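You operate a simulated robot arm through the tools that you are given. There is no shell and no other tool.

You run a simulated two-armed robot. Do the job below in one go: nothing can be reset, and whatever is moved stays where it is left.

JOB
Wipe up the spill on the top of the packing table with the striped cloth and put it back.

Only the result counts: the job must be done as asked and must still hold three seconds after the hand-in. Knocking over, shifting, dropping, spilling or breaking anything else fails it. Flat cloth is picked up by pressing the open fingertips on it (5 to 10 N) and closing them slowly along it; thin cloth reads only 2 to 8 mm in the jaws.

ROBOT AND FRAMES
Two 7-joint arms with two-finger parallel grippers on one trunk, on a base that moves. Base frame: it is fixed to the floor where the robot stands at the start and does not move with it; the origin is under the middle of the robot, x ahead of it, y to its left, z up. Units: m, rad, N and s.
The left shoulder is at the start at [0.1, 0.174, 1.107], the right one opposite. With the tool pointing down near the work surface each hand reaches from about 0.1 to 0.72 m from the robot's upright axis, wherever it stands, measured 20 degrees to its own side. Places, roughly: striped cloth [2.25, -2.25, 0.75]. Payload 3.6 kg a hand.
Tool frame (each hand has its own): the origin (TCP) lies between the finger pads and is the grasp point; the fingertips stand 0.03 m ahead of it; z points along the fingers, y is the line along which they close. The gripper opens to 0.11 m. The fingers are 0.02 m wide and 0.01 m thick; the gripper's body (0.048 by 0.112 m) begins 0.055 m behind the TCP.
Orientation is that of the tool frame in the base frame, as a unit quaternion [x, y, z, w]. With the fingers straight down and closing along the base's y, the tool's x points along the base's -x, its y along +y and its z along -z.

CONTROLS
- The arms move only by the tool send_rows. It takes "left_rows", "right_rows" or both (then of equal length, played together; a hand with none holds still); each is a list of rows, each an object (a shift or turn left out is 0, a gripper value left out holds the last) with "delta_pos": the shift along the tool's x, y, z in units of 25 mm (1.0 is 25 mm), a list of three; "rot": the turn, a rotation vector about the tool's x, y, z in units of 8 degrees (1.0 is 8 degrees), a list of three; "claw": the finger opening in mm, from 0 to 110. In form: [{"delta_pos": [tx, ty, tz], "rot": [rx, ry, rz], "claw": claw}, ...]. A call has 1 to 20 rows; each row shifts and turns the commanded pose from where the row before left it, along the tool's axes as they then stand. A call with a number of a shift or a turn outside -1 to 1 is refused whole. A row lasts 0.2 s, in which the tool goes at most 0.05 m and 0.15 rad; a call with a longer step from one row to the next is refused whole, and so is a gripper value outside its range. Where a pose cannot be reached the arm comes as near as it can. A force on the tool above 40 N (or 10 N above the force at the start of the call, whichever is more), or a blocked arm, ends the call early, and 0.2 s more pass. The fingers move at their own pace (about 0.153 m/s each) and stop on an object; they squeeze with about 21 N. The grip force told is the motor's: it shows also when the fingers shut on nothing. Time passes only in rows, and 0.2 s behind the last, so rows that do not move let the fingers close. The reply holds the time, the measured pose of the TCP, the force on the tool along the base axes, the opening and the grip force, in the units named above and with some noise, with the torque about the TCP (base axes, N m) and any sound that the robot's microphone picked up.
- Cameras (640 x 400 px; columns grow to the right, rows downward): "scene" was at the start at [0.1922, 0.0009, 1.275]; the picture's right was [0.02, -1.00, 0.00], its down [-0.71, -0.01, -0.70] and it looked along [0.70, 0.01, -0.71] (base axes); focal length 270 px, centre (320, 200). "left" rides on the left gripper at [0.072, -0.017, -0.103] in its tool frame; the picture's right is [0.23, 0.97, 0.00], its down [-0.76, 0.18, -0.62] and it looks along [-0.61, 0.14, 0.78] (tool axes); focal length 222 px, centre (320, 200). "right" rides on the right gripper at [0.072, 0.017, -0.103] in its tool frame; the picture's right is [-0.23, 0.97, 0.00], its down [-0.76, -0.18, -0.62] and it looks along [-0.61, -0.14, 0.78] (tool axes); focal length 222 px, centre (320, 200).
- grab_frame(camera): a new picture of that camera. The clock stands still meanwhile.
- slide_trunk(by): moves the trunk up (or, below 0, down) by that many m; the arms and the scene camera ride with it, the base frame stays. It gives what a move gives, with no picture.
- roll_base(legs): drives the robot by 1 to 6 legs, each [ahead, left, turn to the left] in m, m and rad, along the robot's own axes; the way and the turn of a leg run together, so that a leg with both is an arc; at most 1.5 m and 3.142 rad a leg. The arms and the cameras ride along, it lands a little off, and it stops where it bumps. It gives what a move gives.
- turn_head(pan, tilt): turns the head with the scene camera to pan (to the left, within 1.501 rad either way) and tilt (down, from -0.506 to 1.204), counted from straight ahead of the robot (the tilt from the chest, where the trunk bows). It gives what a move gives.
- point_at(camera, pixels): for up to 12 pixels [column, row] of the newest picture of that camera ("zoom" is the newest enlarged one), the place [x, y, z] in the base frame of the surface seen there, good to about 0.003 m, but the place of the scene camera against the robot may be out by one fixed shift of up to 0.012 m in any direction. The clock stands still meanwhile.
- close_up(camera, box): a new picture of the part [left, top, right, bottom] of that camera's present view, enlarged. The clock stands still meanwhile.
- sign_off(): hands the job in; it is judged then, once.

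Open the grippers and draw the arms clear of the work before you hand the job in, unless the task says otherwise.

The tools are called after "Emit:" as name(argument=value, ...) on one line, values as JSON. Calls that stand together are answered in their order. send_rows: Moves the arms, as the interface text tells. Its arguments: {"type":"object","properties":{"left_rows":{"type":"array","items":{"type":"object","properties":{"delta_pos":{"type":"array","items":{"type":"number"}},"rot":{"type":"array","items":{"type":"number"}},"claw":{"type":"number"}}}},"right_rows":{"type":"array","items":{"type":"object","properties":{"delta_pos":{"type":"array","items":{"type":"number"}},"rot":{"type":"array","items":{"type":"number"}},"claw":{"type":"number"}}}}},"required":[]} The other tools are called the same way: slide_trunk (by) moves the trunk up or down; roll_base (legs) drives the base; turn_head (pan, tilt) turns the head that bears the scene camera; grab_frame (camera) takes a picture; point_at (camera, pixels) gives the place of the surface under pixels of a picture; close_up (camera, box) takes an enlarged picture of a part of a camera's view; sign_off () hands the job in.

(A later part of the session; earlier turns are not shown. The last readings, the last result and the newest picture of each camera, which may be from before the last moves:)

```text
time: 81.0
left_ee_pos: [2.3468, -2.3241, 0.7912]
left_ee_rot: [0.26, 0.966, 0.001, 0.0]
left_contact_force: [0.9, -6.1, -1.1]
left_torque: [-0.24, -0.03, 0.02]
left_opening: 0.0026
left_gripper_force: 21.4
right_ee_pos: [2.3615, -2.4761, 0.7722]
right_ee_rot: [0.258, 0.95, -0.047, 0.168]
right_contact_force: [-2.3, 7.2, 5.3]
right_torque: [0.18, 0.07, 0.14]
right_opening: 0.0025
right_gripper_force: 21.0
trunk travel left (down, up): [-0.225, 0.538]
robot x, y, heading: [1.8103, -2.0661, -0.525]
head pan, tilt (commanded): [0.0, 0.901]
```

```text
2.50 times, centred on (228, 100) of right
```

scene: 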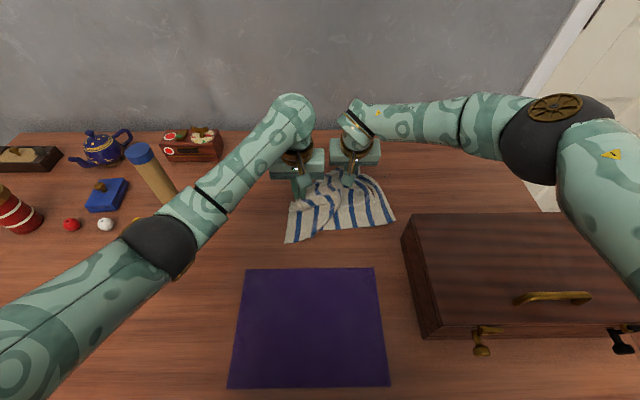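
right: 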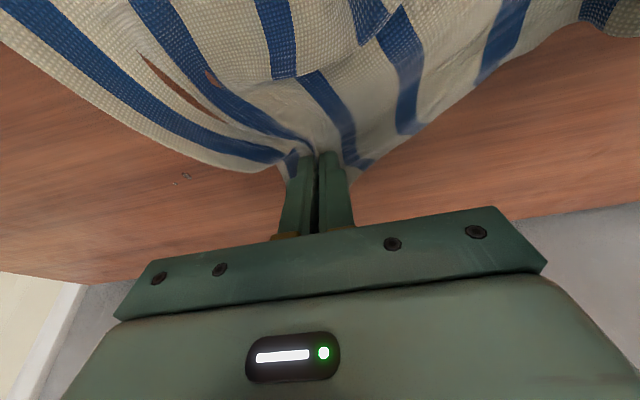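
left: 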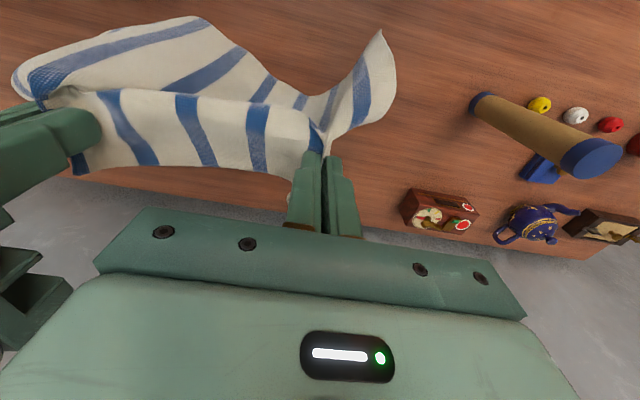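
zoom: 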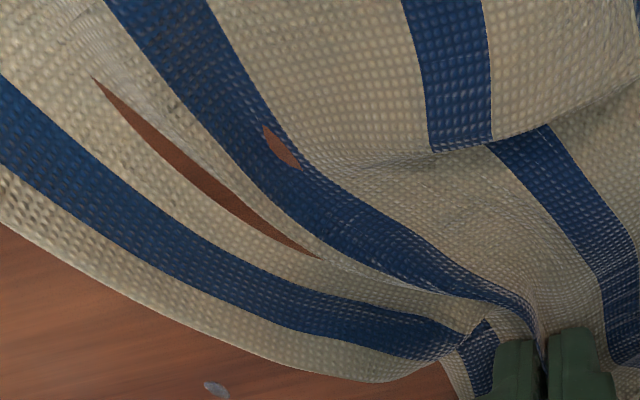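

The table shows clean through the folds; just one speck is left at lateral 1.059, depth 3.283. I bring the left hand forward 2 cm to slacken the cloth and sweep right across that speck.

Emit:
send_rows(left_rows=[{"delta_pos": [-0.5, 0, 0]}, {"delta_pos": [-0.3, -0.5, 0]}, {"delta_pos": [0, -0.5, 0]}, {"delta_pos": [0, -0.5, 0]}, {"delta_pos": [0, -0.5, 0]}, {"delta_pos": [0, -0.5, 0]}, {"delta_pos": [0, -0.5, 0]}, {"delta_pos": [0, -0.5, 0]}, {"delta_pos": [0, -0.5, 0]}, {"delta_pos": [0, -0.3, 0]}, {}], right_rows=[{"delta_pos": [0.094, 0, -0.034]}, {"delta_pos": [0.094, -0.3, -0.034]}, {"delta_pos": [0, -0.5, 0]}, {"delta_pos": [0, -0.5, 0]}, {"delta_pos": [0, -0.5, 0]}, {"delta_pos": [0, -0.5, 0]}, {"delta_pos": [0, -0.5, 0]}, {"delta_pos": [0, -0.5, 0]}, {"delta_pos": [0, -0.5, 0]}, {"delta_pos": [0, -0.5, 0]}, {}])

Emit:
grab_frame(camera="right")

```text
time: 83.4
left_ee_pos: [2.3137, -2.4204, 0.7937]
left_ee_rot: [0.259, 0.966, -0.002, 0.001]
left_contact_force: [-0.7, -0.8, -0.1]
left_torque: [-0.06, 0.0, 0.01]
left_opening: 0.002
left_gripper_force: 21.1
left hand out of reach, approached as far as the arm can: row 10
right_ee_pos: [2.3026, -2.564, 0.7723]
right_ee_rot: [0.257, 0.951, -0.046, 0.168]
right_contact_force: [1.7, 5.1, 10.4]
right_torque: [0.18, -0.07, 0.03]
right_opening: 0.0023
right_gripper_force: 21.6
trunk travel left (down, up): [-0.225, 0.538]
robot x, y, heading: [1.812, -2.0639, -0.529]
head pan, tilt (commanded): [0.0, 0.901]
```

```text
taken
```

right: 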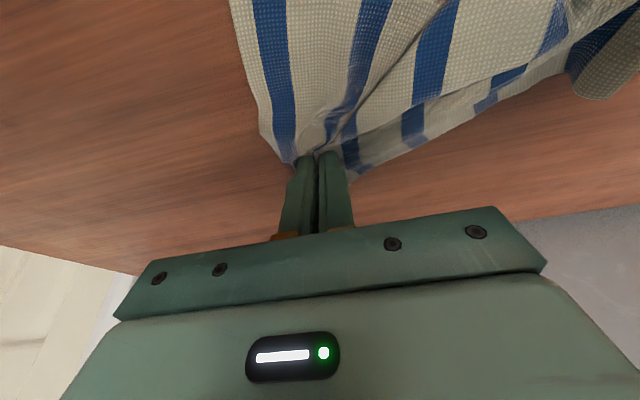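

Clear where the speck was. I now stroke back to the left along a nearer line (3 cm closer) to cover the puddle's front half under pressure.

Emit:
send_rows(left_rows=[{"delta_pos": [0.56, 0, 0]}, {"delta_pos": [0.56, 0, 0]}, {"delta_pos": [0, 0.5, 0]}, {"delta_pos": [0, 0.5, 0]}, {"delta_pos": [0, 0.5, 0]}, {"delta_pos": [0, 0.5, 0]}, {"delta_pos": [0, 0.5, 0]}, {"delta_pos": [0, 0.5, 0]}, {"delta_pos": [0, 0.5, 0]}, {"delta_pos": [0, 0.5, 0]}, {"delta_pos": [0, 0.5, 0]}, {}], right_rows=[{"delta_pos": [0.526, 0, -0.192]}, {"delta_pos": [0.526, 0, -0.192]}, {"delta_pos": [0, 0.5, 0]}, {"delta_pos": [0, 0.5, 0]}, {"delta_pos": [0, 0.5, 0]}, {"delta_pos": [0, 0.5, 0]}, {"delta_pos": [0, 0.5, 0]}, {"delta_pos": [0, 0.5, 0]}, {"delta_pos": [0, 0.5, 0]}, {"delta_pos": [0, 0.5, 0]}, {"delta_pos": [0, 0.5, 0]}, {}])

Emit:
grab_frame(camera="right")

```text
time: 86.0
left_ee_pos: [2.3451, -2.3095, 0.7921]
left_ee_rot: [0.261, 0.965, -0.001, 0.0]
left_contact_force: [1.2, -0.8, 0.1]
left_torque: [-0.02, -0.03, -0.01]
left_opening: 0.0021
left_gripper_force: 21.5
right_ee_pos: [2.3348, -2.4544, 0.7734]
right_ee_rot: [0.256, 0.951, -0.045, 0.168]
right_contact_force: [-1.3, 0.2, 8.5]
right_torque: [-0.08, 0.09, 0.02]
right_opening: 0.0021
right_gripper_force: 20.9
trunk travel left (down, up): [-0.225, 0.538]
robot x, y, heading: [1.8114, -2.0681, -0.529]
head pan, tilt (commanded): [0.0, 0.901]
```

```text
taken
```

right: 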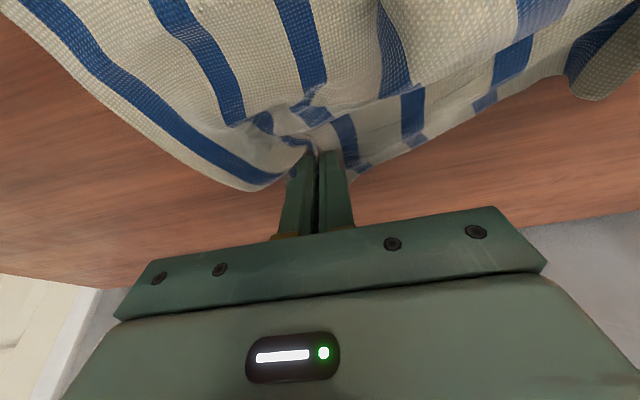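

Pressing at 8.5 N, no residue visible behind. One more pair of strokes over the nearer part (depth ~3.23 and ~3.205).

Emit:
send_rows(left_rows=[{"delta_pos": [0.5, 0, 0]}, {"delta_pos": [0.5, 0, 0]}, {"delta_pos": [0, -0.5, 0]}, {"delta_pos": [0, -0.5, 0]}, {"delta_pos": [0, -0.5, 0]}, {"delta_pos": [0, -0.5, 0]}, {"delta_pos": [0, -0.5, 0]}, {"delta_pos": [0, -0.5, 0]}, {"delta_pos": [0, -0.5, 0]}, {"delta_pos": [0, -0.5, 0]}, {"delta_pos": [0.5, 0, 0]}, {"delta_pos": [0.5, 0, 0]}, {"delta_pos": [0, 0.5, 0]}, {"delta_pos": [0, 0.5, 0]}, {"delta_pos": [0, 0.5, 0]}, {"delta_pos": [0, 0.5, 0]}, {"delta_pos": [0, 0.5, 0]}, {"delta_pos": [0, 0.5, 0]}, {"delta_pos": [0, 0.5, 0]}, {}], right_rows=[{"delta_pos": [0.47, 0, -0.171]}, {"delta_pos": [0.47, 0, -0.171]}, {"delta_pos": [0, -0.5, 0]}, {"delta_pos": [0, -0.5, 0]}, {"delta_pos": [0, -0.5, 0]}, {"delta_pos": [0, -0.5, 0]}, {"delta_pos": [0, -0.5, 0]}, {"delta_pos": [0, -0.5, 0]}, {"delta_pos": [0, -0.5, 0]}, {"delta_pos": [0, -0.5, 0]}, {"delta_pos": [0.47, 0, -0.171]}, {"delta_pos": [0.47, 0, -0.171]}, {"delta_pos": [0, 0.5, 0]}, {"delta_pos": [0, 0.5, 0]}, {"delta_pos": [0, 0.5, 0]}, {"delta_pos": [0, 0.5, 0]}, {"delta_pos": [0, 0.5, 0]}, {"delta_pos": [0, 0.5, 0]}, {"delta_pos": [0, 0.5, 0]}, {}])

Emit:
grab_frame(camera="right")

Emit:
grab_frame(camera="scene")

```text
time: 90.2
left_ee_pos: [2.2951, -2.2938, 0.7931]
left_ee_rot: [0.26, 0.965, 0.0, 0.0]
left_contact_force: [0.4, -0.5, 0.1]
left_torque: [-0.01, -0.03, -0.01]
left_opening: 0.0021
left_gripper_force: 21.0
right_ee_pos: [2.2848, -2.437, 0.7721]
right_ee_rot: [0.256, 0.951, -0.045, 0.169]
right_contact_force: [-0.9, -3.1, 10.0]
right_torque: [-0.11, 0.02, -0.01]
right_opening: 0.0023
right_gripper_force: 21.2
trunk travel left (down, up): [-0.225, 0.538]
robot x, y, heading: [1.8166, -2.0692, -0.528]
head pan, tilt (commanded): [0.0, 0.901]
```

```text
taken
```

right: 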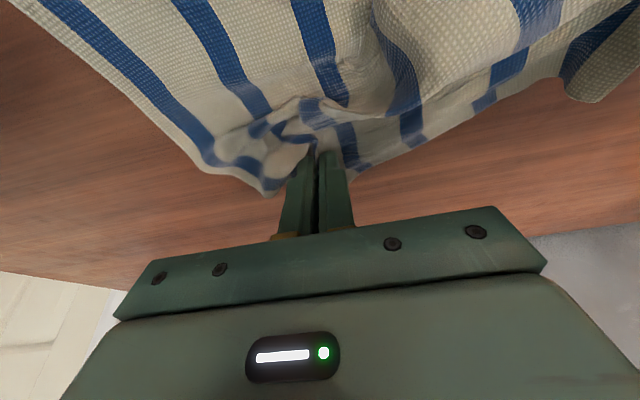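

```text
taken
```

scene: 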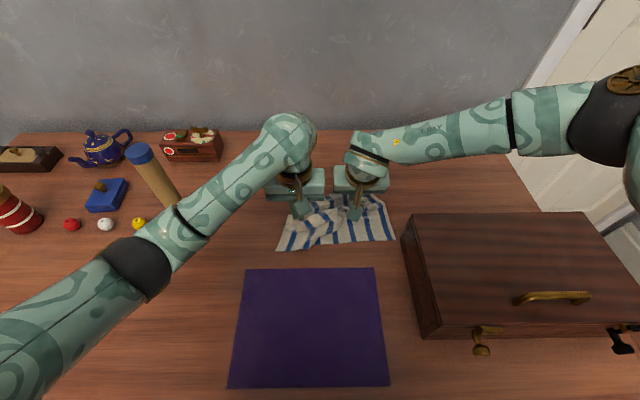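

Wiped area looks clean around the cloth. I lift: take the right hand up a bit, straighten its tilt, then raise both to inspect the table where the puddle was.

Emit:
send_rows(left_rows=[{"delta_pos": [0, 0, -0.4]}, {"delta_pos": [0, 0, -0.4]}, {"delta_pos": [0, 0, -0.4]}, {"delta_pos": [0, 0, -0.4]}, {"delta_pos": [0, 0, -0.8]}, {"delta_pos": [0, 0, -0.8]}, {"delta_pos": [0, 0, -0.8]}, {"delta_pos": [0, 0, -0.8]}, {"delta_pos": [0, 0, -0.8]}, {"delta_pos": [0, 0, -0.8]}, {"delta_pos": [0, 0, -0.8]}, {"delta_pos": [0, 0, -0.8]}, {"delta_pos": [0, 0, -0.8]}, {"delta_pos": [0, 0, -0.8]}, {}], right_rows=[{"delta_pos": [-0.15, 0, -0.4]}, {"delta_pos": [-0.1, 0, -0.4], "rot": [0, 0.83, 0]}, {"delta_pos": [-0.1, 0, -0.4], "rot": [0, 0.83, 0]}, {"delta_pos": [0, 0, -0.4], "rot": [0, 0.84, 0]}, {"delta_pos": [0, 0, -0.8]}, {"delta_pos": [0, 0, -0.8]}, {"delta_pos": [0, 0, -0.8]}, {"delta_pos": [0, 0, -0.8]}, {"delta_pos": [0, 0, -0.8]}, {"delta_pos": [0, 0, -0.8]}, {"delta_pos": [0, 0, -0.8]}, {"delta_pos": [0, 0, -0.8]}, {"delta_pos": [0, 0, -0.8]}, {"delta_pos": [0, 0, -0.8]}, {}])

Emit:
grab_frame(camera="scene")

Emit:
grab_frame(camera="right")

```text
time: 93.4
left_ee_pos: [2.2964, -2.2961, 1.0326]
left_ee_rot: [0.26, 0.965, 0.0, 0.0]
left_contact_force: [0.2, 0.3, -0.6]
left_torque: [0.01, 0.0, -0.02]
left_opening: 0.002
left_gripper_force: 20.7
right_ee_pos: [2.2834, -2.4388, 1.0129]
right_ee_rot: [0.26, 0.966, 0.0, 0.0]
right_contact_force: [-0.4, 0.1, 0.7]
right_torque: [0.02, 0.02, 0.03]
right_opening: 0.0026
right_gripper_force: 21.1
trunk travel left (down, up): [-0.225, 0.538]
robot x, y, heading: [1.8171, -2.0692, -0.529]
head pan, tilt (commanded): [0.0, 0.901]
```

```text
taken
```

scene: 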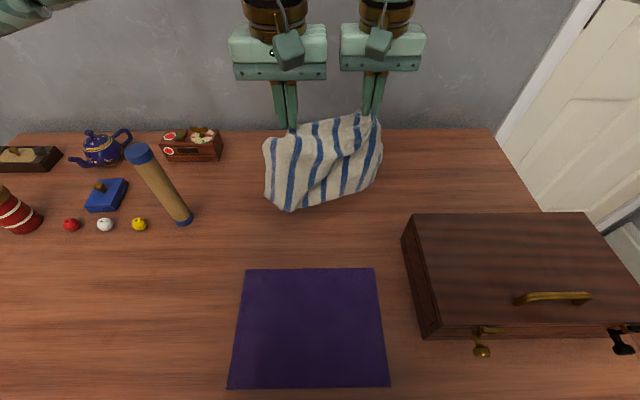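

```text
taken
```

right: 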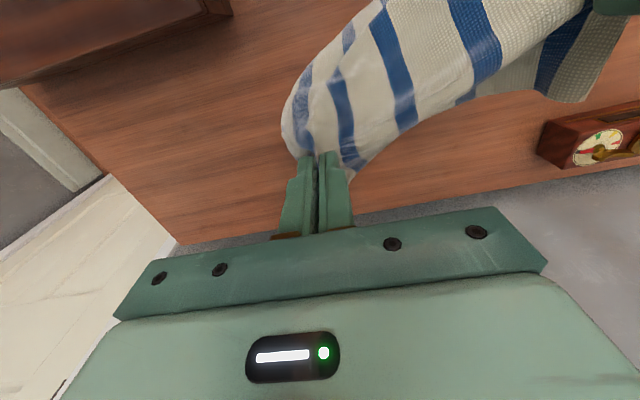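

No white is visible at the old puddle spot near (375,185), though the cloth hides part. I level the hands (right back 6 cm, both to z≈1.06), then back the base off 0.1 m and 0.04 left for laying the cloth down.

Emit:
send_rows(left_rows=[{"delta_pos": [0, 0, -0.6]}, {"delta_pos": [0, 0, -0.5]}, {}, {}, {}], right_rows=[{"delta_pos": [0, 0, -0.9]}, {"delta_pos": [0.8, 0, -0.9]}, {"delta_pos": [0.8, -0.3, -0.1]}, {"delta_pos": [0.8, -0.3, 0]}, {}])

Emit:
roll_base(legs=[[-0.1, 0.04, 0]])

Emit:
grab_frame(camera="scene")

Emit:
grab_frame(camera="right")

```text
time: 94.6
left_ee_pos: [2.2967, -2.2947, 1.0591]
left_ee_rot: [0.26, 0.966, -0.001, 0.0]
left_contact_force: [-0.3, 0.5, -0.1]
left_torque: [0.01, 0.02, -0.02]
left_opening: 0.0022
left_gripper_force: 21.0
right_ee_pos: [2.2249, -2.4228, 1.0588]
right_ee_rot: [0.26, 0.966, 0.0, 0.0]
right_contact_force: [0.4, -0.6, -0.7]
right_torque: [-0.01, -0.01, -0.02]
right_opening: 0.0024
right_gripper_force: 20.2
trunk travel left (down, up): [-0.225, 0.538]
robot x, y, heading: [1.8119, -2.0648, -0.529]
head pan, tilt (commanded): [0.0, 0.901]
```

```text
time: 95.8
left_ee_pos: [2.2288, -2.2083, 1.0597]
left_ee_rot: [0.26, 0.966, -0.001, 0.0]
left_contact_force: [-0.5, -0.6, 0.1]
left_torque: [-0.04, 0.01, 0.0]
left_opening: 0.0022
left_gripper_force: 21.4
right_ee_pos: [2.1565, -2.3353, 1.0609]
right_ee_rot: [0.26, 0.966, 0.0, 0.001]
right_contact_force: [0.3, 0.2, 0.9]
right_torque: [-0.01, -0.03, -0.01]
right_opening: 0.0023
right_gripper_force: 21.1
trunk travel left (down, up): [-0.225, 0.538]
robot x, y, heading: [1.7497, -1.9841, -0.526]
head pan, tilt (commanded): [0.0, 0.901]
```

```text
taken
```

scene: 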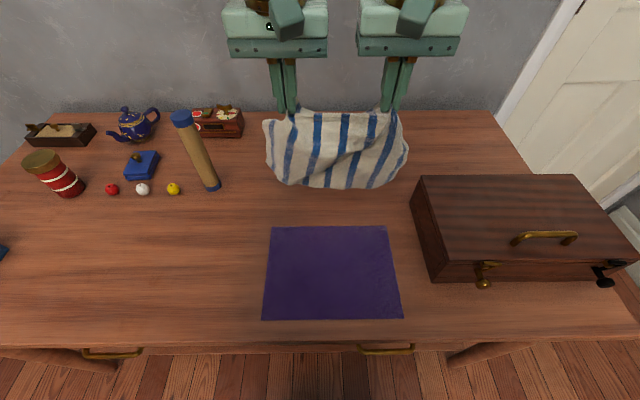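

```text
taken
```

right: 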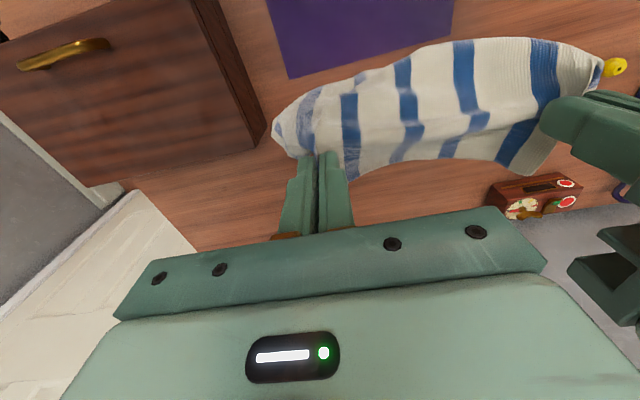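

Cloth hangs evenly. I move both hands back 16.5 cm and 2.6 cm left (still high), which also uncovers the old puddle spot for inspection.

Emit:
send_rows(left_rows=[{"delta_pos": [0.825, 0.13, 0]}, {"delta_pos": [0.825, 0.13, 0]}, {"delta_pos": [0.825, 0.13, 0]}, {"delta_pos": [0.825, 0.13, 0]}, {"delta_pos": [0.825, 0.13, 0]}, {"delta_pos": [0.825, 0.13, 0]}, {"delta_pos": [0.825, 0.13, 0]}, {"delta_pos": [0.825, 0.13, 0]}, {}, {}], right_rows=[{"delta_pos": [0.825, 0.13, 0]}, {"delta_pos": [0.825, 0.13, 0]}, {"delta_pos": [0.825, 0.13, 0]}, {"delta_pos": [0.825, 0.13, 0]}, {"delta_pos": [0.825, 0.13, 0]}, {"delta_pos": [0.825, 0.13, 0]}, {"delta_pos": [0.825, 0.13, 0]}, {"delta_pos": [0.825, 0.13, 0]}, {}, {}])

Emit:
grab_frame(camera="scene")

Emit:
grab_frame(camera="right")

Emit:
grab_frame(camera="left")

```text
time: 98.0
left_ee_pos: [2.0975, -2.1026, 1.0573]
left_ee_rot: [0.259, 0.966, -0.001, 0.0]
left_contact_force: [0.8, -0.6, -0.3]
left_torque: [-0.02, 0.03, 0.0]
left_opening: 0.002
left_gripper_force: 21.2
right_ee_pos: [2.0285, -2.2311, 1.0621]
right_ee_rot: [0.26, 0.966, 0.0, 0.0]
right_contact_force: [-0.2, 0.5, 0.3]
right_torque: [0.03, -0.03, 0.0]
right_opening: 0.0024
right_gripper_force: 20.8
trunk travel left (down, up): [-0.225, 0.538]
robot x, y, heading: [1.7455, -1.9817, -0.524]
head pan, tilt (commanded): [0.0, 0.901]
```

```text
taken
```

scene: 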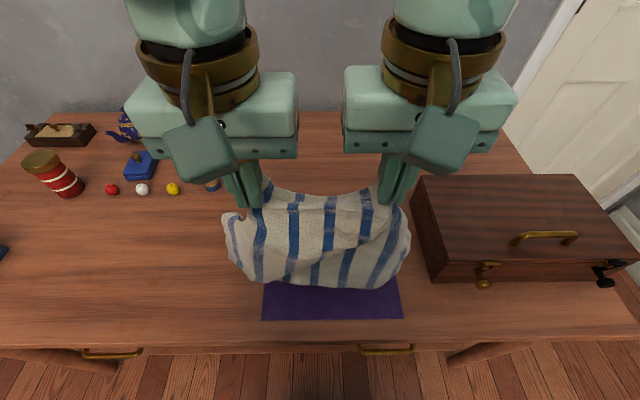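

```text
taken
```

right: 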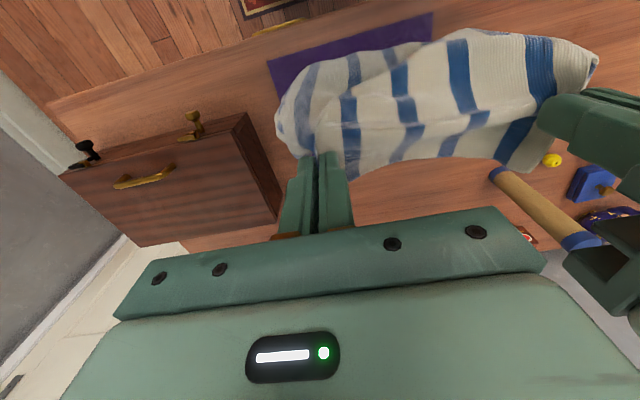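

```text
taken
```

left: 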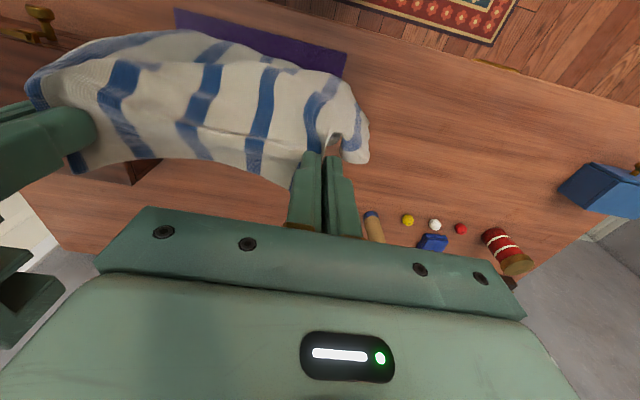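

The old puddle spot should be near (377,164), half behind the right gripper. I zoom there before laying the cloth down.

Emit:
close_up(camera="scene", box=[300, 110, 460, 210])

```text
4.00 times, centred on (380, 160) of scene
```

zoom: 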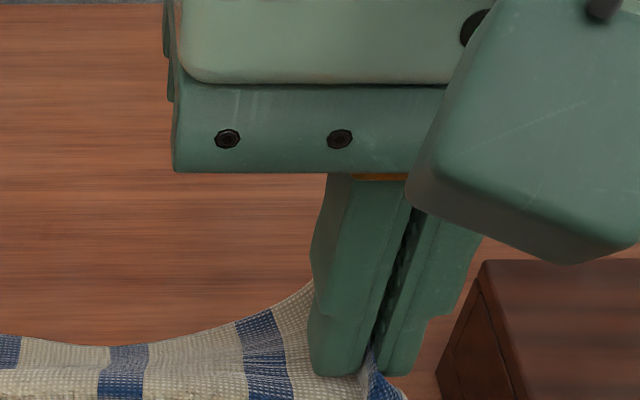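

Left part of the spot looks clean; the rest is behind the finger. I shift both hands 10 cm left for a full look.

Emit:
send_rows(left_rows=[{"delta_pos": [0, 1, 0]}, {"delta_pos": [0, 1, 0]}, {"delta_pos": [0, 1, 0]}, {"delta_pos": [0, 1, 0]}, {}], right_rows=[{"delta_pos": [0, 1, 0]}, {"delta_pos": [0, 1, 0]}, {"delta_pos": [0, 1, 0]}, {"delta_pos": [0, 1, 0]}, {}])

Emit:
grab_frame(camera="scene")

Emit:
close_up(camera="scene", box=[320, 110, 480, 210])

```text
time: 99.2
left_ee_pos: [2.1506, -2.0168, 1.0587]
left_ee_rot: [0.261, 0.965, 0.0, 0.0]
left_contact_force: [-0.7, -1.7, 0.0]
left_torque: [-0.03, 0.0, 0.01]
left_opening: 0.002
left_gripper_force: 21.4
right_ee_pos: [2.0777, -2.146, 1.0594]
right_ee_rot: [0.261, 0.965, 0.0, 0.0]
right_contact_force: [1.1, 0.6, -0.8]
right_torque: [0.02, -0.04, -0.01]
right_opening: 0.0024
right_gripper_force: 21.2
trunk travel left (down, up): [-0.225, 0.538]
robot x, y, heading: [1.7464, -1.9845, -0.525]
head pan, tilt (commanded): [0.0, 0.901]
```

```text
taken
```

scene: 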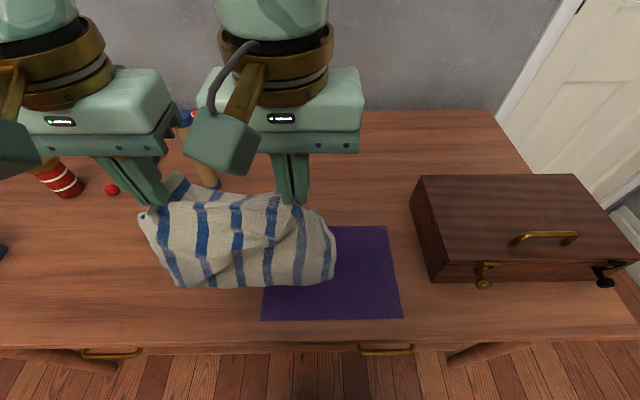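

```text
4.00 times, centred on (400, 160) of scene
```

zoom: 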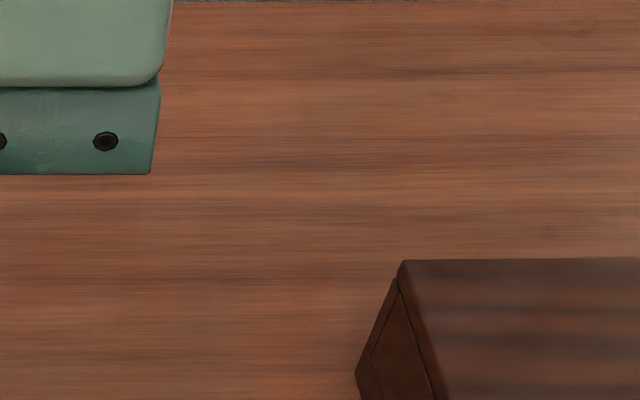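

The table is clean where the puddle was. I bring both hands back right 10 cm and check how low the cloth's hem hangs.

Emit:
send_rows(left_rows=[{"delta_pos": [0, -1, 0]}, {"delta_pos": [0, -1, 0]}, {"delta_pos": [0, -1, 0]}, {"delta_pos": [0, -1, 0]}, {}, {}], right_rows=[{"delta_pos": [0, -1, 0]}, {"delta_pos": [0, -1, 0]}, {"delta_pos": [0, -1, 0]}, {"delta_pos": [0, -1, 0]}, {}, {}])

Emit:
grab_frame(camera="scene")

Emit:
close_up(camera="scene", box=[200, 160, 440, 330])

```text
time: 100.6
left_ee_pos: [2.0981, -2.104, 1.0584]
left_ee_rot: [0.26, 0.966, 0.0, 0.0]
left_contact_force: [-1.2, -0.9, 0.1]
left_torque: [-0.05, -0.02, 0.01]
left_opening: 0.002
left_gripper_force: 20.6
right_ee_pos: [2.0263, -2.2324, 1.0617]
right_ee_rot: [0.26, 0.966, -0.001, 0.0]
right_contact_force: [0.3, -0.3, -0.3]
right_torque: [0.01, 0.02, 0.0]
right_opening: 0.0026
right_gripper_force: 20.9
trunk travel left (down, up): [-0.225, 0.538]
robot x, y, heading: [1.7443, -1.9823, -0.526]
head pan, tilt (commanded): [0.0, 0.901]
```

```text
taken
```

scene: 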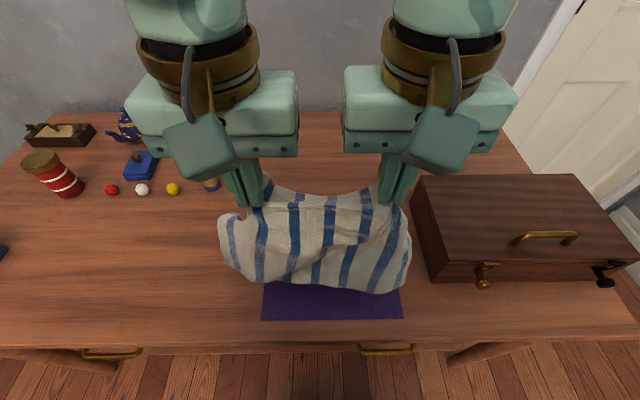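

```text
2.35 times, centred on (320, 245) of scene
```

zoom: 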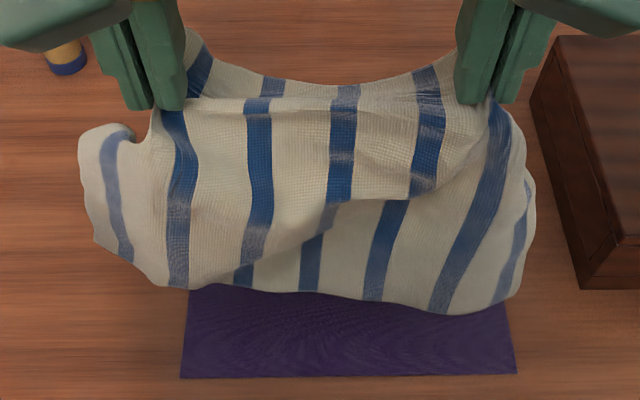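

The cloth hangs with one soft diagonal fold. I measure its hem and surface heights from the zoom.

Emit:
point_at(camera="zoom", pixels=[[180, 280], [240, 280], [310, 285], [370, 295], [440, 308], [510, 295], [100, 235], [125, 255], [330, 230], [430, 200], [330, 150], [330, 88]])

```text
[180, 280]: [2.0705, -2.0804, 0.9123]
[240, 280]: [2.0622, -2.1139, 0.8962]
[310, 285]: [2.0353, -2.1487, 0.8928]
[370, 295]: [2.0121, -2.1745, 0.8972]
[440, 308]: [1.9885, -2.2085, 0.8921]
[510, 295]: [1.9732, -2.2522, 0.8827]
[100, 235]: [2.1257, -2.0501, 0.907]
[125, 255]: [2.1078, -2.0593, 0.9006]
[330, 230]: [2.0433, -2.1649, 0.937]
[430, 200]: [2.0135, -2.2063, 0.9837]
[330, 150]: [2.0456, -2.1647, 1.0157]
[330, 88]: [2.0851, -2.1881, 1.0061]
```

The hem is ~0.16 m below the pinch with a small z-fold. I give the cloth a few gentle up-and-down shakes to let the fold fall out.

Emit:
send_rows(left_rows=[{"delta_pos": [0, 0, -1]}, {"delta_pos": [0, 0, -1]}, {"delta_pos": [0, 0, 1]}, {"delta_pos": [0, 0, 1]}, {"delta_pos": [0, 0, -1]}, {"delta_pos": [0, 0, -1]}, {"delta_pos": [0, 0, 1]}, {"delta_pos": [0, 0, 1]}, {"delta_pos": [-1, 0, -1]}, {"delta_pos": [1, 0, 1]}, {"delta_pos": [-1, 0, -1]}, {"delta_pos": [1, 0, 1]}, {}, {}], right_rows=[{"delta_pos": [0, 0, -1]}, {"delta_pos": [0, 0, -1]}, {"delta_pos": [0, 0, 1]}, {"delta_pos": [0, 0, 1]}, {"delta_pos": [0, 0, -1]}, {"delta_pos": [0, 0, -1]}, {"delta_pos": [0, 0, 1]}, {"delta_pos": [0, 0, 1]}, {"delta_pos": [-1, 0, -1]}, {"delta_pos": [1, 0, 1]}, {"delta_pos": [-1, 0, -1]}, {"delta_pos": [1, 0, 1]}, {}, {}])

Emit:
close_up(camera="scene", box=[200, 160, 440, 330])

```text
time: 103.6
left_ee_pos: [2.0995, -2.1037, 1.0596]
left_ee_rot: [0.26, 0.966, 0.0, 0.0]
left_contact_force: [0.4, -0.5, 0.2]
left_torque: [-0.03, -0.01, -0.01]
left_opening: 0.0021
left_gripper_force: 21.5
right_ee_pos: [2.0256, -2.2315, 1.0585]
right_ee_rot: [0.261, 0.965, 0.0, 0.0]
right_contact_force: [0.1, 0.2, -0.2]
right_torque: [0.05, -0.03, 0.0]
right_opening: 0.0024
right_gripper_force: 21.1
trunk travel left (down, up): [-0.225, 0.538]
robot x, y, heading: [1.7449, -1.9785, -0.523]
head pan, tilt (commanded): [0.0, 0.901]
```

```text
2.35 times, centred on (320, 245) of scene
```

zoom: 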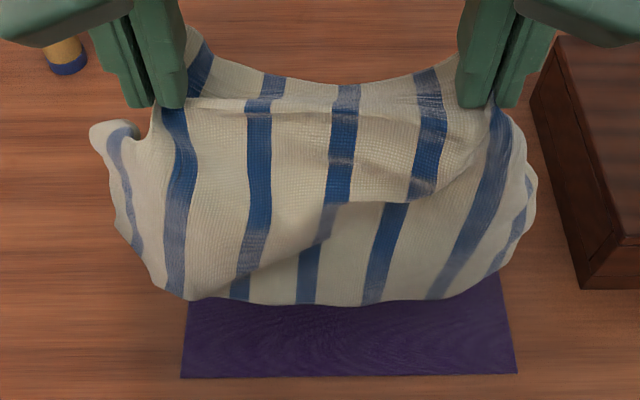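

The fold is just the drape between the pinches. I spread the hands 5 mm and lay the cloth: lower until the hem touches near depth 2.855, then move deeper while lowering; I pause halfway to check.

Emit:
send_rows(left_rows=[{"delta_pos": [-0.1, 0.05, 0.93]}, {"delta_pos": [-0.1, 0.05, 0.93]}, {"delta_pos": [-0.1, 0, 0.93]}, {"delta_pos": [-0.1, 0, 0.93]}, {"delta_pos": [-0.1, 0, 0.93]}, {"delta_pos": [-0.1, 0, 0.93]}, {}], right_rows=[{"delta_pos": [-0.1, -0.05, 0.93]}, {"delta_pos": [-0.1, -0.05, 0.93]}, {"delta_pos": [-0.1, 0, 0.93]}, {"delta_pos": [-0.1, 0, 0.93]}, {"delta_pos": [-0.1, 0, 0.93]}, {"delta_pos": [-0.1, 0, 0.93]}, {}])

Emit:
grab_frame(camera="scene")

Emit:
grab_frame(camera="right")

```text
time: 105.2
left_ee_pos: [2.1142, -2.1114, 0.9199]
left_ee_rot: [0.26, 0.966, 0.0, 0.0]
left_contact_force: [-1.3, -1.2, -0.1]
left_torque: [-0.08, 0.04, 0.0]
left_opening: 0.0022
left_gripper_force: 21.0
right_ee_pos: [2.0394, -2.2408, 0.9204]
right_ee_rot: [0.26, 0.966, 0.0, 0.001]
right_contact_force: [1.1, 1.7, -0.9]
right_torque: [0.03, 0.01, -0.03]
right_opening: 0.0024
right_gripper_force: 21.2
trunk travel left (down, up): [-0.225, 0.538]
robot x, y, heading: [1.7425, -1.9822, -0.526]
head pan, tilt (commanded): [0.0, 0.901]
```

```text
taken
```

scene: 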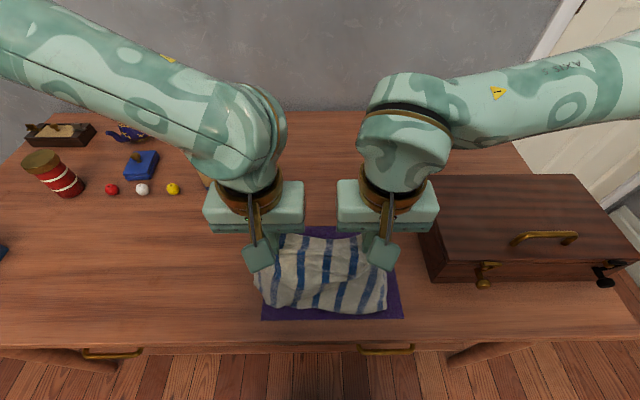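

```text
taken
```

right: 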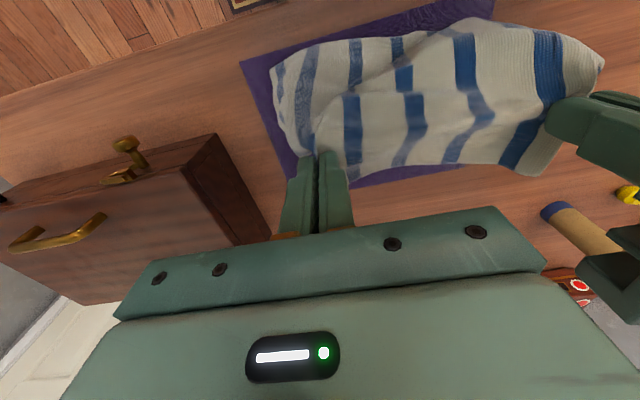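

The hem is near touchdown. I measure it in a zoom before laying the rest.

Emit:
close_up(camera="scene", box=[224, 210, 424, 340])

Emit:
point_at(camera="zoom", pixels=[[140, 310], [200, 310], [300, 328], [400, 335], [500, 325], [110, 250], [300, 280], [300, 200], [128, 350], [565, 345]])

```text
3.08 times, centred on (324, 275) of scene
```

zoom: 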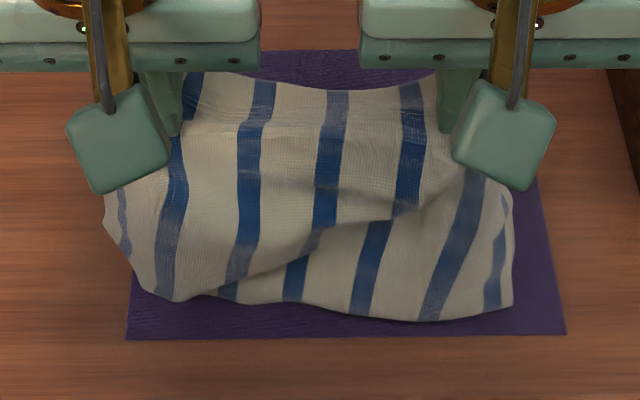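

```text
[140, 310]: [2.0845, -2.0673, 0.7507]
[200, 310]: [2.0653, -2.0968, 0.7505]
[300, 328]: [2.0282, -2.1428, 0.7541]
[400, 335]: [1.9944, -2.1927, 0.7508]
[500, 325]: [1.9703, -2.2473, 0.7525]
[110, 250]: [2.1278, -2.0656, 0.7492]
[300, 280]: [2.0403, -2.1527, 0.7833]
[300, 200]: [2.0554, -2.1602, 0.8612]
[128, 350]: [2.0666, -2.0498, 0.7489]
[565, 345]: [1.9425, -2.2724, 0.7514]
```

The hem sits ~2 cm nearer than the original line, so I lift slightly, go 2 cm deeper, then lay the rest down on a slanting path, ending just above contact.

Emit:
send_rows(left_rows=[{"delta_pos": [0, 0, -0.8]}, {"delta_pos": [-0.8, 0, 0]}, {"delta_pos": [0, 0, 0.8]}, {"delta_pos": [-0.5, 0, 0.7]}, {"delta_pos": [-0.6, 0, 0.7]}, {"delta_pos": [-0.7, 0, 0.7]}, {"delta_pos": [-0.75, 0, 0.7]}, {"delta_pos": [-0.8, 0, 0.7]}, {"delta_pos": [-0.8, 0, 0.7]}, {"delta_pos": [-0.85, 0, 0.7]}, {"delta_pos": [-0.9, 0, 0.7]}, {}, {}], right_rows=[{"delta_pos": [0, 0, -0.8]}, {"delta_pos": [-0.8, 0, 0]}, {"delta_pos": [0, 0, 0.8]}, {"delta_pos": [-0.5, 0, 0.7]}, {"delta_pos": [-0.6, 0, 0.7]}, {"delta_pos": [-0.7, 0, 0.7]}, {"delta_pos": [-0.75, 0, 0.7]}, {"delta_pos": [-0.8, 0, 0.7]}, {"delta_pos": [-0.8, 0, 0.7]}, {"delta_pos": [-0.85, 0, 0.7]}, {"delta_pos": [-0.9, 0, 0.7]}, {}, {}])

Emit:
grab_frame(camera="scene")

Emit:
close_up(camera="scene", box=[224, 210, 424, 340])

```text
time: 108.0
left_ee_pos: [2.2575, -2.1951, 0.7793]
left_ee_rot: [0.259, 0.966, 0.001, 0.0]
left_contact_force: [-0.1, -1.1, 0.5]
left_torque: [-0.05, 0.05, -0.01]
left_opening: 0.002
left_gripper_force: 20.7
right_ee_pos: [2.1837, -2.325, 0.7794]
right_ee_rot: [0.26, 0.966, 0.0, 0.0]
right_contact_force: [0.9, 0.9, -0.6]
right_torque: [0.04, -0.02, 0.04]
right_opening: 0.0026
right_gripper_force: 21.0
trunk travel left (down, up): [-0.225, 0.538]
robot x, y, heading: [1.7454, -1.9837, -0.523]
head pan, tilt (commanded): [0.0, 0.901]
```

```text
taken
```

scene: 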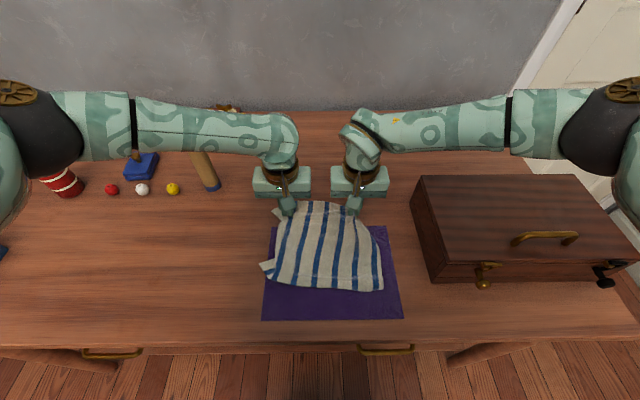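

```text
3.08 times, centred on (324, 275) of scene
```

zoom: 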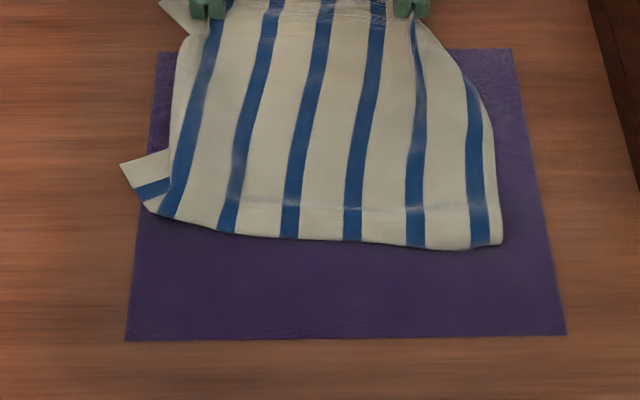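

The cloth is down, but its front hem has tucked under at the left-front (120,165 in zoom). I measure the fold line and corners before deciding how to straighten it.

Emit:
point_at(camera="zoom", pixels=[[160, 212], [235, 230], [350, 238], [420, 245], [498, 240], [124, 165], [148, 200], [485, 110], [130, 335], [560, 330], [162, 55], [510, 50]])

```text
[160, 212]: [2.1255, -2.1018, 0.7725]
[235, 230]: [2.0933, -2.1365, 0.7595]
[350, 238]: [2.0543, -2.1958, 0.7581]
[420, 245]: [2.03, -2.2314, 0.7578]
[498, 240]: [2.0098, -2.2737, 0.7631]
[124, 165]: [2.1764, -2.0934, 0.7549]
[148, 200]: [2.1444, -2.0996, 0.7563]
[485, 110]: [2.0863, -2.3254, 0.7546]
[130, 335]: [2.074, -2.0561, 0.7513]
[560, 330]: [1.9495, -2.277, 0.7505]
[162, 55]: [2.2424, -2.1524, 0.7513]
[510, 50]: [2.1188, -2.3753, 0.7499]
```

Purple is unmoved; the striped cloth lies within ~1.5 cm of its place but with the front hem tucked under. I peel it up again along 45° and re-lay it on an arc that keeps it taut so the hem stays in front.

Emit:
send_rows(left_rows=[{"delta_pos": [0.5, 0, -0.6]}, {"delta_pos": [0.77, 0, -0.77]}, {"delta_pos": [0.77, 0, -0.77]}, {"delta_pos": [0.77, 0, -0.77]}, {"delta_pos": [0.77, 0, -0.77]}, {"delta_pos": [0.77, 0, -0.77]}, {"delta_pos": [0.77, 0, -0.77]}, {"delta_pos": [0.77, 0, -0.77]}, {"delta_pos": [0.77, 0, -0.77]}, {"delta_pos": [0.77, 0, -0.77]}, {"delta_pos": [0, 0, -0.9]}, {"delta_pos": [0, 0, -0.9]}, {"delta_pos": [0, 0, -0.9]}, {"delta_pos": [0, 0, -0.9]}, {}, {}, {}], right_rows=[{"delta_pos": [0.5, 0, -0.6]}, {"delta_pos": [0.77, 0, -0.77]}, {"delta_pos": [0.77, 0, -0.77]}, {"delta_pos": [0.77, 0, -0.77]}, {"delta_pos": [0.77, 0, -0.77]}, {"delta_pos": [0.77, 0, -0.77]}, {"delta_pos": [0.77, 0, -0.77]}, {"delta_pos": [0.77, 0, -0.77]}, {"delta_pos": [0.77, 0, -0.77]}, {"delta_pos": [0.77, 0, -0.77]}, {"delta_pos": [0, 0, -0.9]}, {"delta_pos": [0, 0, -0.9]}, {"delta_pos": [0, 0, -0.9]}, {"delta_pos": [0, 0, -0.9]}, {}, {}, {}])

Emit:
grab_frame(camera="scene")

Emit:
close_up(camera="scene", box=[200, 160, 440, 330])

```text
time: 111.6
left_ee_pos: [2.0985, -2.1021, 1.0578]
left_ee_rot: [0.259, 0.966, -0.001, 0.0]
left_contact_force: [-2.6, -2.4, 0.2]
left_torque: [-0.08, 0.04, -0.01]
left_opening: 0.0023
left_gripper_force: 21.1
right_ee_pos: [2.0222, -2.2336, 1.0591]
right_ee_rot: [0.26, 0.966, 0.0, 0.0]
right_contact_force: [1.9, 3.1, 0.1]
right_torque: [0.08, -0.02, -0.04]
right_opening: 0.0023
right_gripper_force: 21.0
trunk travel left (down, up): [-0.225, 0.538]
robot x, y, heading: [1.7428, -1.9827, -0.529]
head pan, tilt (commanded): [0.0, 0.901]
```

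```text
taken
```

scene: 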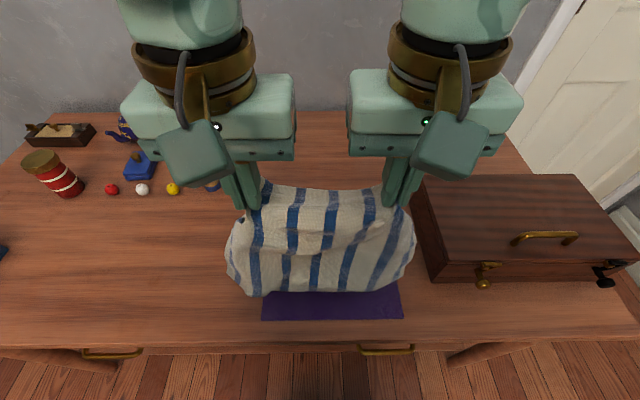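

```text
2.35 times, centred on (320, 245) of scene
```

zoom: 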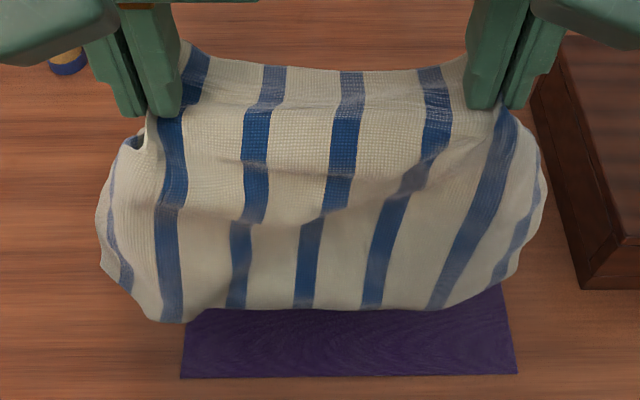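

The fold has mostly fallen out. I lower 10 cm and look at where the hem comes down.

Emit:
send_rows(left_rows=[{"delta_pos": [0, 0, 0.8]}, {"delta_pos": [0, 0, 0.8]}, {"delta_pos": [0, 0, 0.8]}, {"delta_pos": [0, 0, 0.8]}, {"delta_pos": [0, 0, 0.8]}, {}, {}], right_rows=[{"delta_pos": [0, 0, 0.8]}, {"delta_pos": [0, 0, 0.8]}, {"delta_pos": [0, 0, 0.8]}, {"delta_pos": [0, 0, 0.8]}, {"delta_pos": [0, 0, 0.8]}, {}, {}])

Emit:
grab_frame(camera="scene")

Emit:
close_up(camera="scene", box=[210, 200, 434, 340])

```text
time: 113.2
left_ee_pos: [2.0955, -2.1007, 0.9564]
left_ee_rot: [0.26, 0.966, 0.0, 0.0]
left_contact_force: [-1.1, -1.1, 0.3]
left_torque: [-0.06, 0.02, -0.01]
left_opening: 0.0023
left_gripper_force: 20.9
right_ee_pos: [2.0233, -2.2325, 0.9575]
right_ee_rot: [0.26, 0.966, -0.001, 0.0]
right_contact_force: [0.9, 2.0, 0.8]
right_torque: [0.03, -0.02, -0.01]
right_opening: 0.0024
right_gripper_force: 21.1
trunk travel left (down, up): [-0.225, 0.538]
robot x, y, heading: [1.746, -1.9823, -0.525]
head pan, tilt (commanded): [0.0, 0.901]
```

```text
taken
```

scene: 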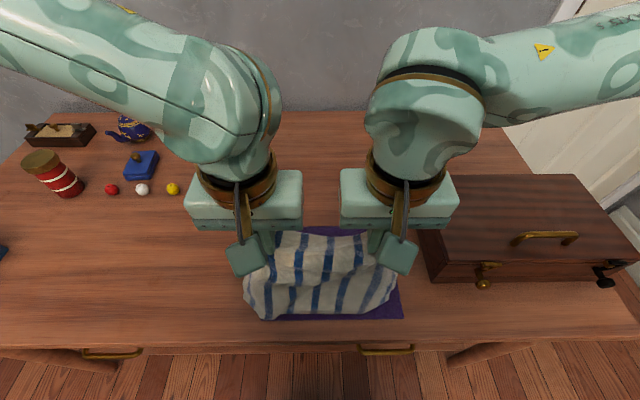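

```text
2.86 times, centred on (322, 270) of scene
```

zoom: 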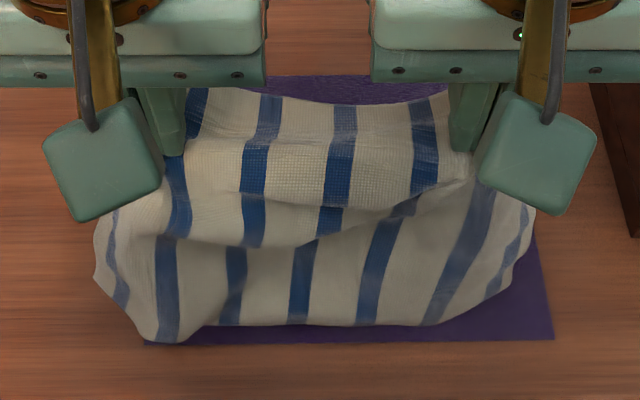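

I measure the hem from this zoom.

Emit:
point_at(camera="zoom", pixels=[[160, 335], [200, 325], [300, 318], [360, 318], [430, 315], [490, 290], [100, 280], [300, 270], [300, 215], [330, 150]])

```text
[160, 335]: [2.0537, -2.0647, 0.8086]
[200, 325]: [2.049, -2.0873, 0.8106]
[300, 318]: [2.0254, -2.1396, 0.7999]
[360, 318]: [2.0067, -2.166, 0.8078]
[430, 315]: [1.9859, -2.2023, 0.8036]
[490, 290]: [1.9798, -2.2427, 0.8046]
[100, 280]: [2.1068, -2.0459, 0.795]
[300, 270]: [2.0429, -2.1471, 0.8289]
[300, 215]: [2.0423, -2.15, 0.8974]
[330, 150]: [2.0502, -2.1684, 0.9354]
```

The visible outline bulges 4–5 cm towards me with the hem curling back below it. I touch the hem down, then pull deeper first (little lowering) so it goes taut, then follow the arc down.

Emit:
send_rows(left_rows=[{"delta_pos": [0, 0, 0.64]}, {"delta_pos": [0, 0, 0.64]}, {}, {"delta_pos": [-0.6, 0, 0]}, {"delta_pos": [-0.6, 0, 0]}, {"delta_pos": [-0.7, 0, 0]}, {"delta_pos": [-0.7, 0, 0]}, {"delta_pos": [-0.6, 0, 0]}, {}], right_rows=[{"delta_pos": [0, 0, 0.64]}, {"delta_pos": [0, 0, 0.64]}, {}, {"delta_pos": [-0.6, 0, 0]}, {"delta_pos": [-0.6, 0, 0]}, {"delta_pos": [-0.7, 0, 0]}, {"delta_pos": [-0.7, 0, 0]}, {"delta_pos": [-0.6, 0, 0]}, {}])

Emit:
grab_frame(camera="scene")

Emit:
close_up(camera="scene", box=[210, 200, 434, 340])

```text
time: 115.2
left_ee_pos: [2.1668, -2.1406, 0.9247]
left_ee_rot: [0.259, 0.966, 0.0, 0.0]
left_contact_force: [-1.8, -1.6, -0.3]
left_torque: [-0.04, 0.07, 0.01]
left_opening: 0.0023
left_gripper_force: 21.0
right_ee_pos: [2.0935, -2.2715, 0.927]
right_ee_rot: [0.261, 0.965, 0.0, 0.001]
right_contact_force: [2.2, 1.2, -0.2]
right_torque: [0.1, -0.06, 0.0]
right_opening: 0.0022
right_gripper_force: 21.2
trunk travel left (down, up): [-0.225, 0.538]
robot x, y, heading: [1.7438, -1.984, -0.525]
head pan, tilt (commanded): [0.0, 0.901]
```

```text
taken
```

scene: 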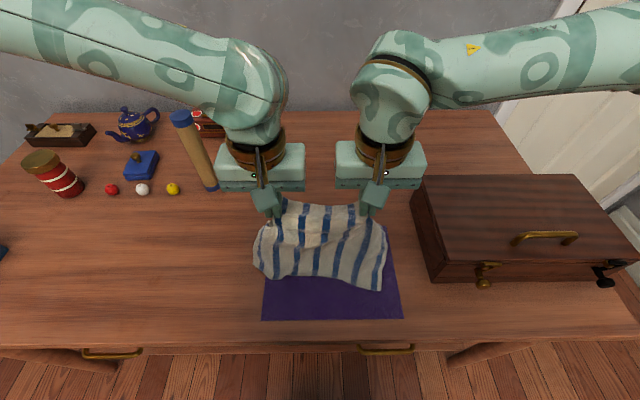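

```text
2.86 times, centred on (322, 270) of scene
```

zoom: 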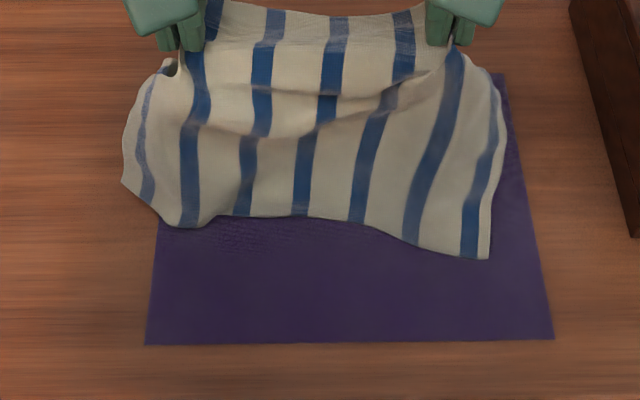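

The right-front corner is down and straight; I measure the hem now.

Emit:
point_at(camera="zoom", pixels=[[485, 254], [420, 240], [355, 220], [300, 212], [245, 212], [190, 222], [150, 200], [125, 178], [300, 150], [400, 170]])

```text
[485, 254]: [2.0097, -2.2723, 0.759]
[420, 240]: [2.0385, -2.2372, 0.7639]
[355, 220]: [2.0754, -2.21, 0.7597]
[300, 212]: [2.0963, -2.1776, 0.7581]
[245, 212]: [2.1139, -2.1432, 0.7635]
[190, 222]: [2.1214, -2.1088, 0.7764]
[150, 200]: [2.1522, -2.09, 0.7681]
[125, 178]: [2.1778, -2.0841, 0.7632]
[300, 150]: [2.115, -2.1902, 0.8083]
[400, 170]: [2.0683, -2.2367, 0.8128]
```

The hem lies at depth 2.88–2.90 with little slack left. I finish the lay-down: first deeper, then mostly downward, ending at depth ≈3.07 just above the table.

Emit:
send_rows(left_rows=[{"delta_pos": [-0.75, 0, 0.3]}, {"delta_pos": [-0.75, 0, 0.3]}, {"delta_pos": [-0.75, 0, 0.3]}, {"delta_pos": [-0.6, 0, 0.7]}, {"delta_pos": [-0.5, 0, 0.8]}, {"delta_pos": [-0.45, 0, 0.85]}, {"delta_pos": [-0.4, 0, 0.85]}, {"delta_pos": [-0.35, 0, 0.85]}, {"delta_pos": [-0.3, 0, 0.8]}, {}, {}], right_rows=[{"delta_pos": [-0.75, 0, 0.3]}, {"delta_pos": [-0.75, 0, 0.3]}, {"delta_pos": [-0.75, 0, 0.3]}, {"delta_pos": [-0.6, 0, 0.7]}, {"delta_pos": [-0.5, 0, 0.8]}, {"delta_pos": [-0.45, 0, 0.85]}, {"delta_pos": [-0.4, 0, 0.85]}, {"delta_pos": [-0.35, 0, 0.85]}, {"delta_pos": [-0.3, 0, 0.8]}, {}, {}])

Emit:
grab_frame(camera="scene")

Emit:
close_up(camera="scene", box=[210, 180, 434, 340])

```text
time: 117.6
left_ee_pos: [2.2737, -2.2016, 0.7796]
left_ee_rot: [0.26, 0.966, 0.0, 0.001]
left_contact_force: [-1.9, -2.4, 0.2]
left_torque: [-0.06, 0.05, 0.01]
left_opening: 0.0022
left_gripper_force: 21.0
right_ee_pos: [2.1992, -2.3332, 0.7844]
right_ee_rot: [0.26, 0.966, 0.0, 0.0]
right_contact_force: [1.8, 1.2, 0.4]
right_torque: [0.02, -0.08, 0.0]
right_opening: 0.0024
right_gripper_force: 21.1
trunk travel left (down, up): [-0.225, 0.538]
robot x, y, heading: [1.749, -1.9843, -0.531]
head pan, tilt (commanded): [0.0, 0.901]
```

```text
taken
```

scene: 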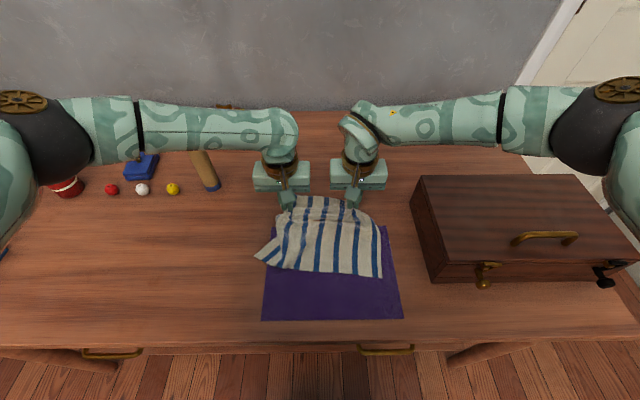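

```text
2.50 times, centred on (322, 260) of scene
```

zoom: 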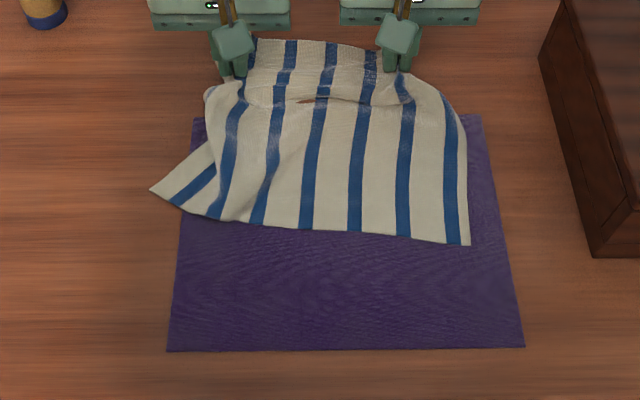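

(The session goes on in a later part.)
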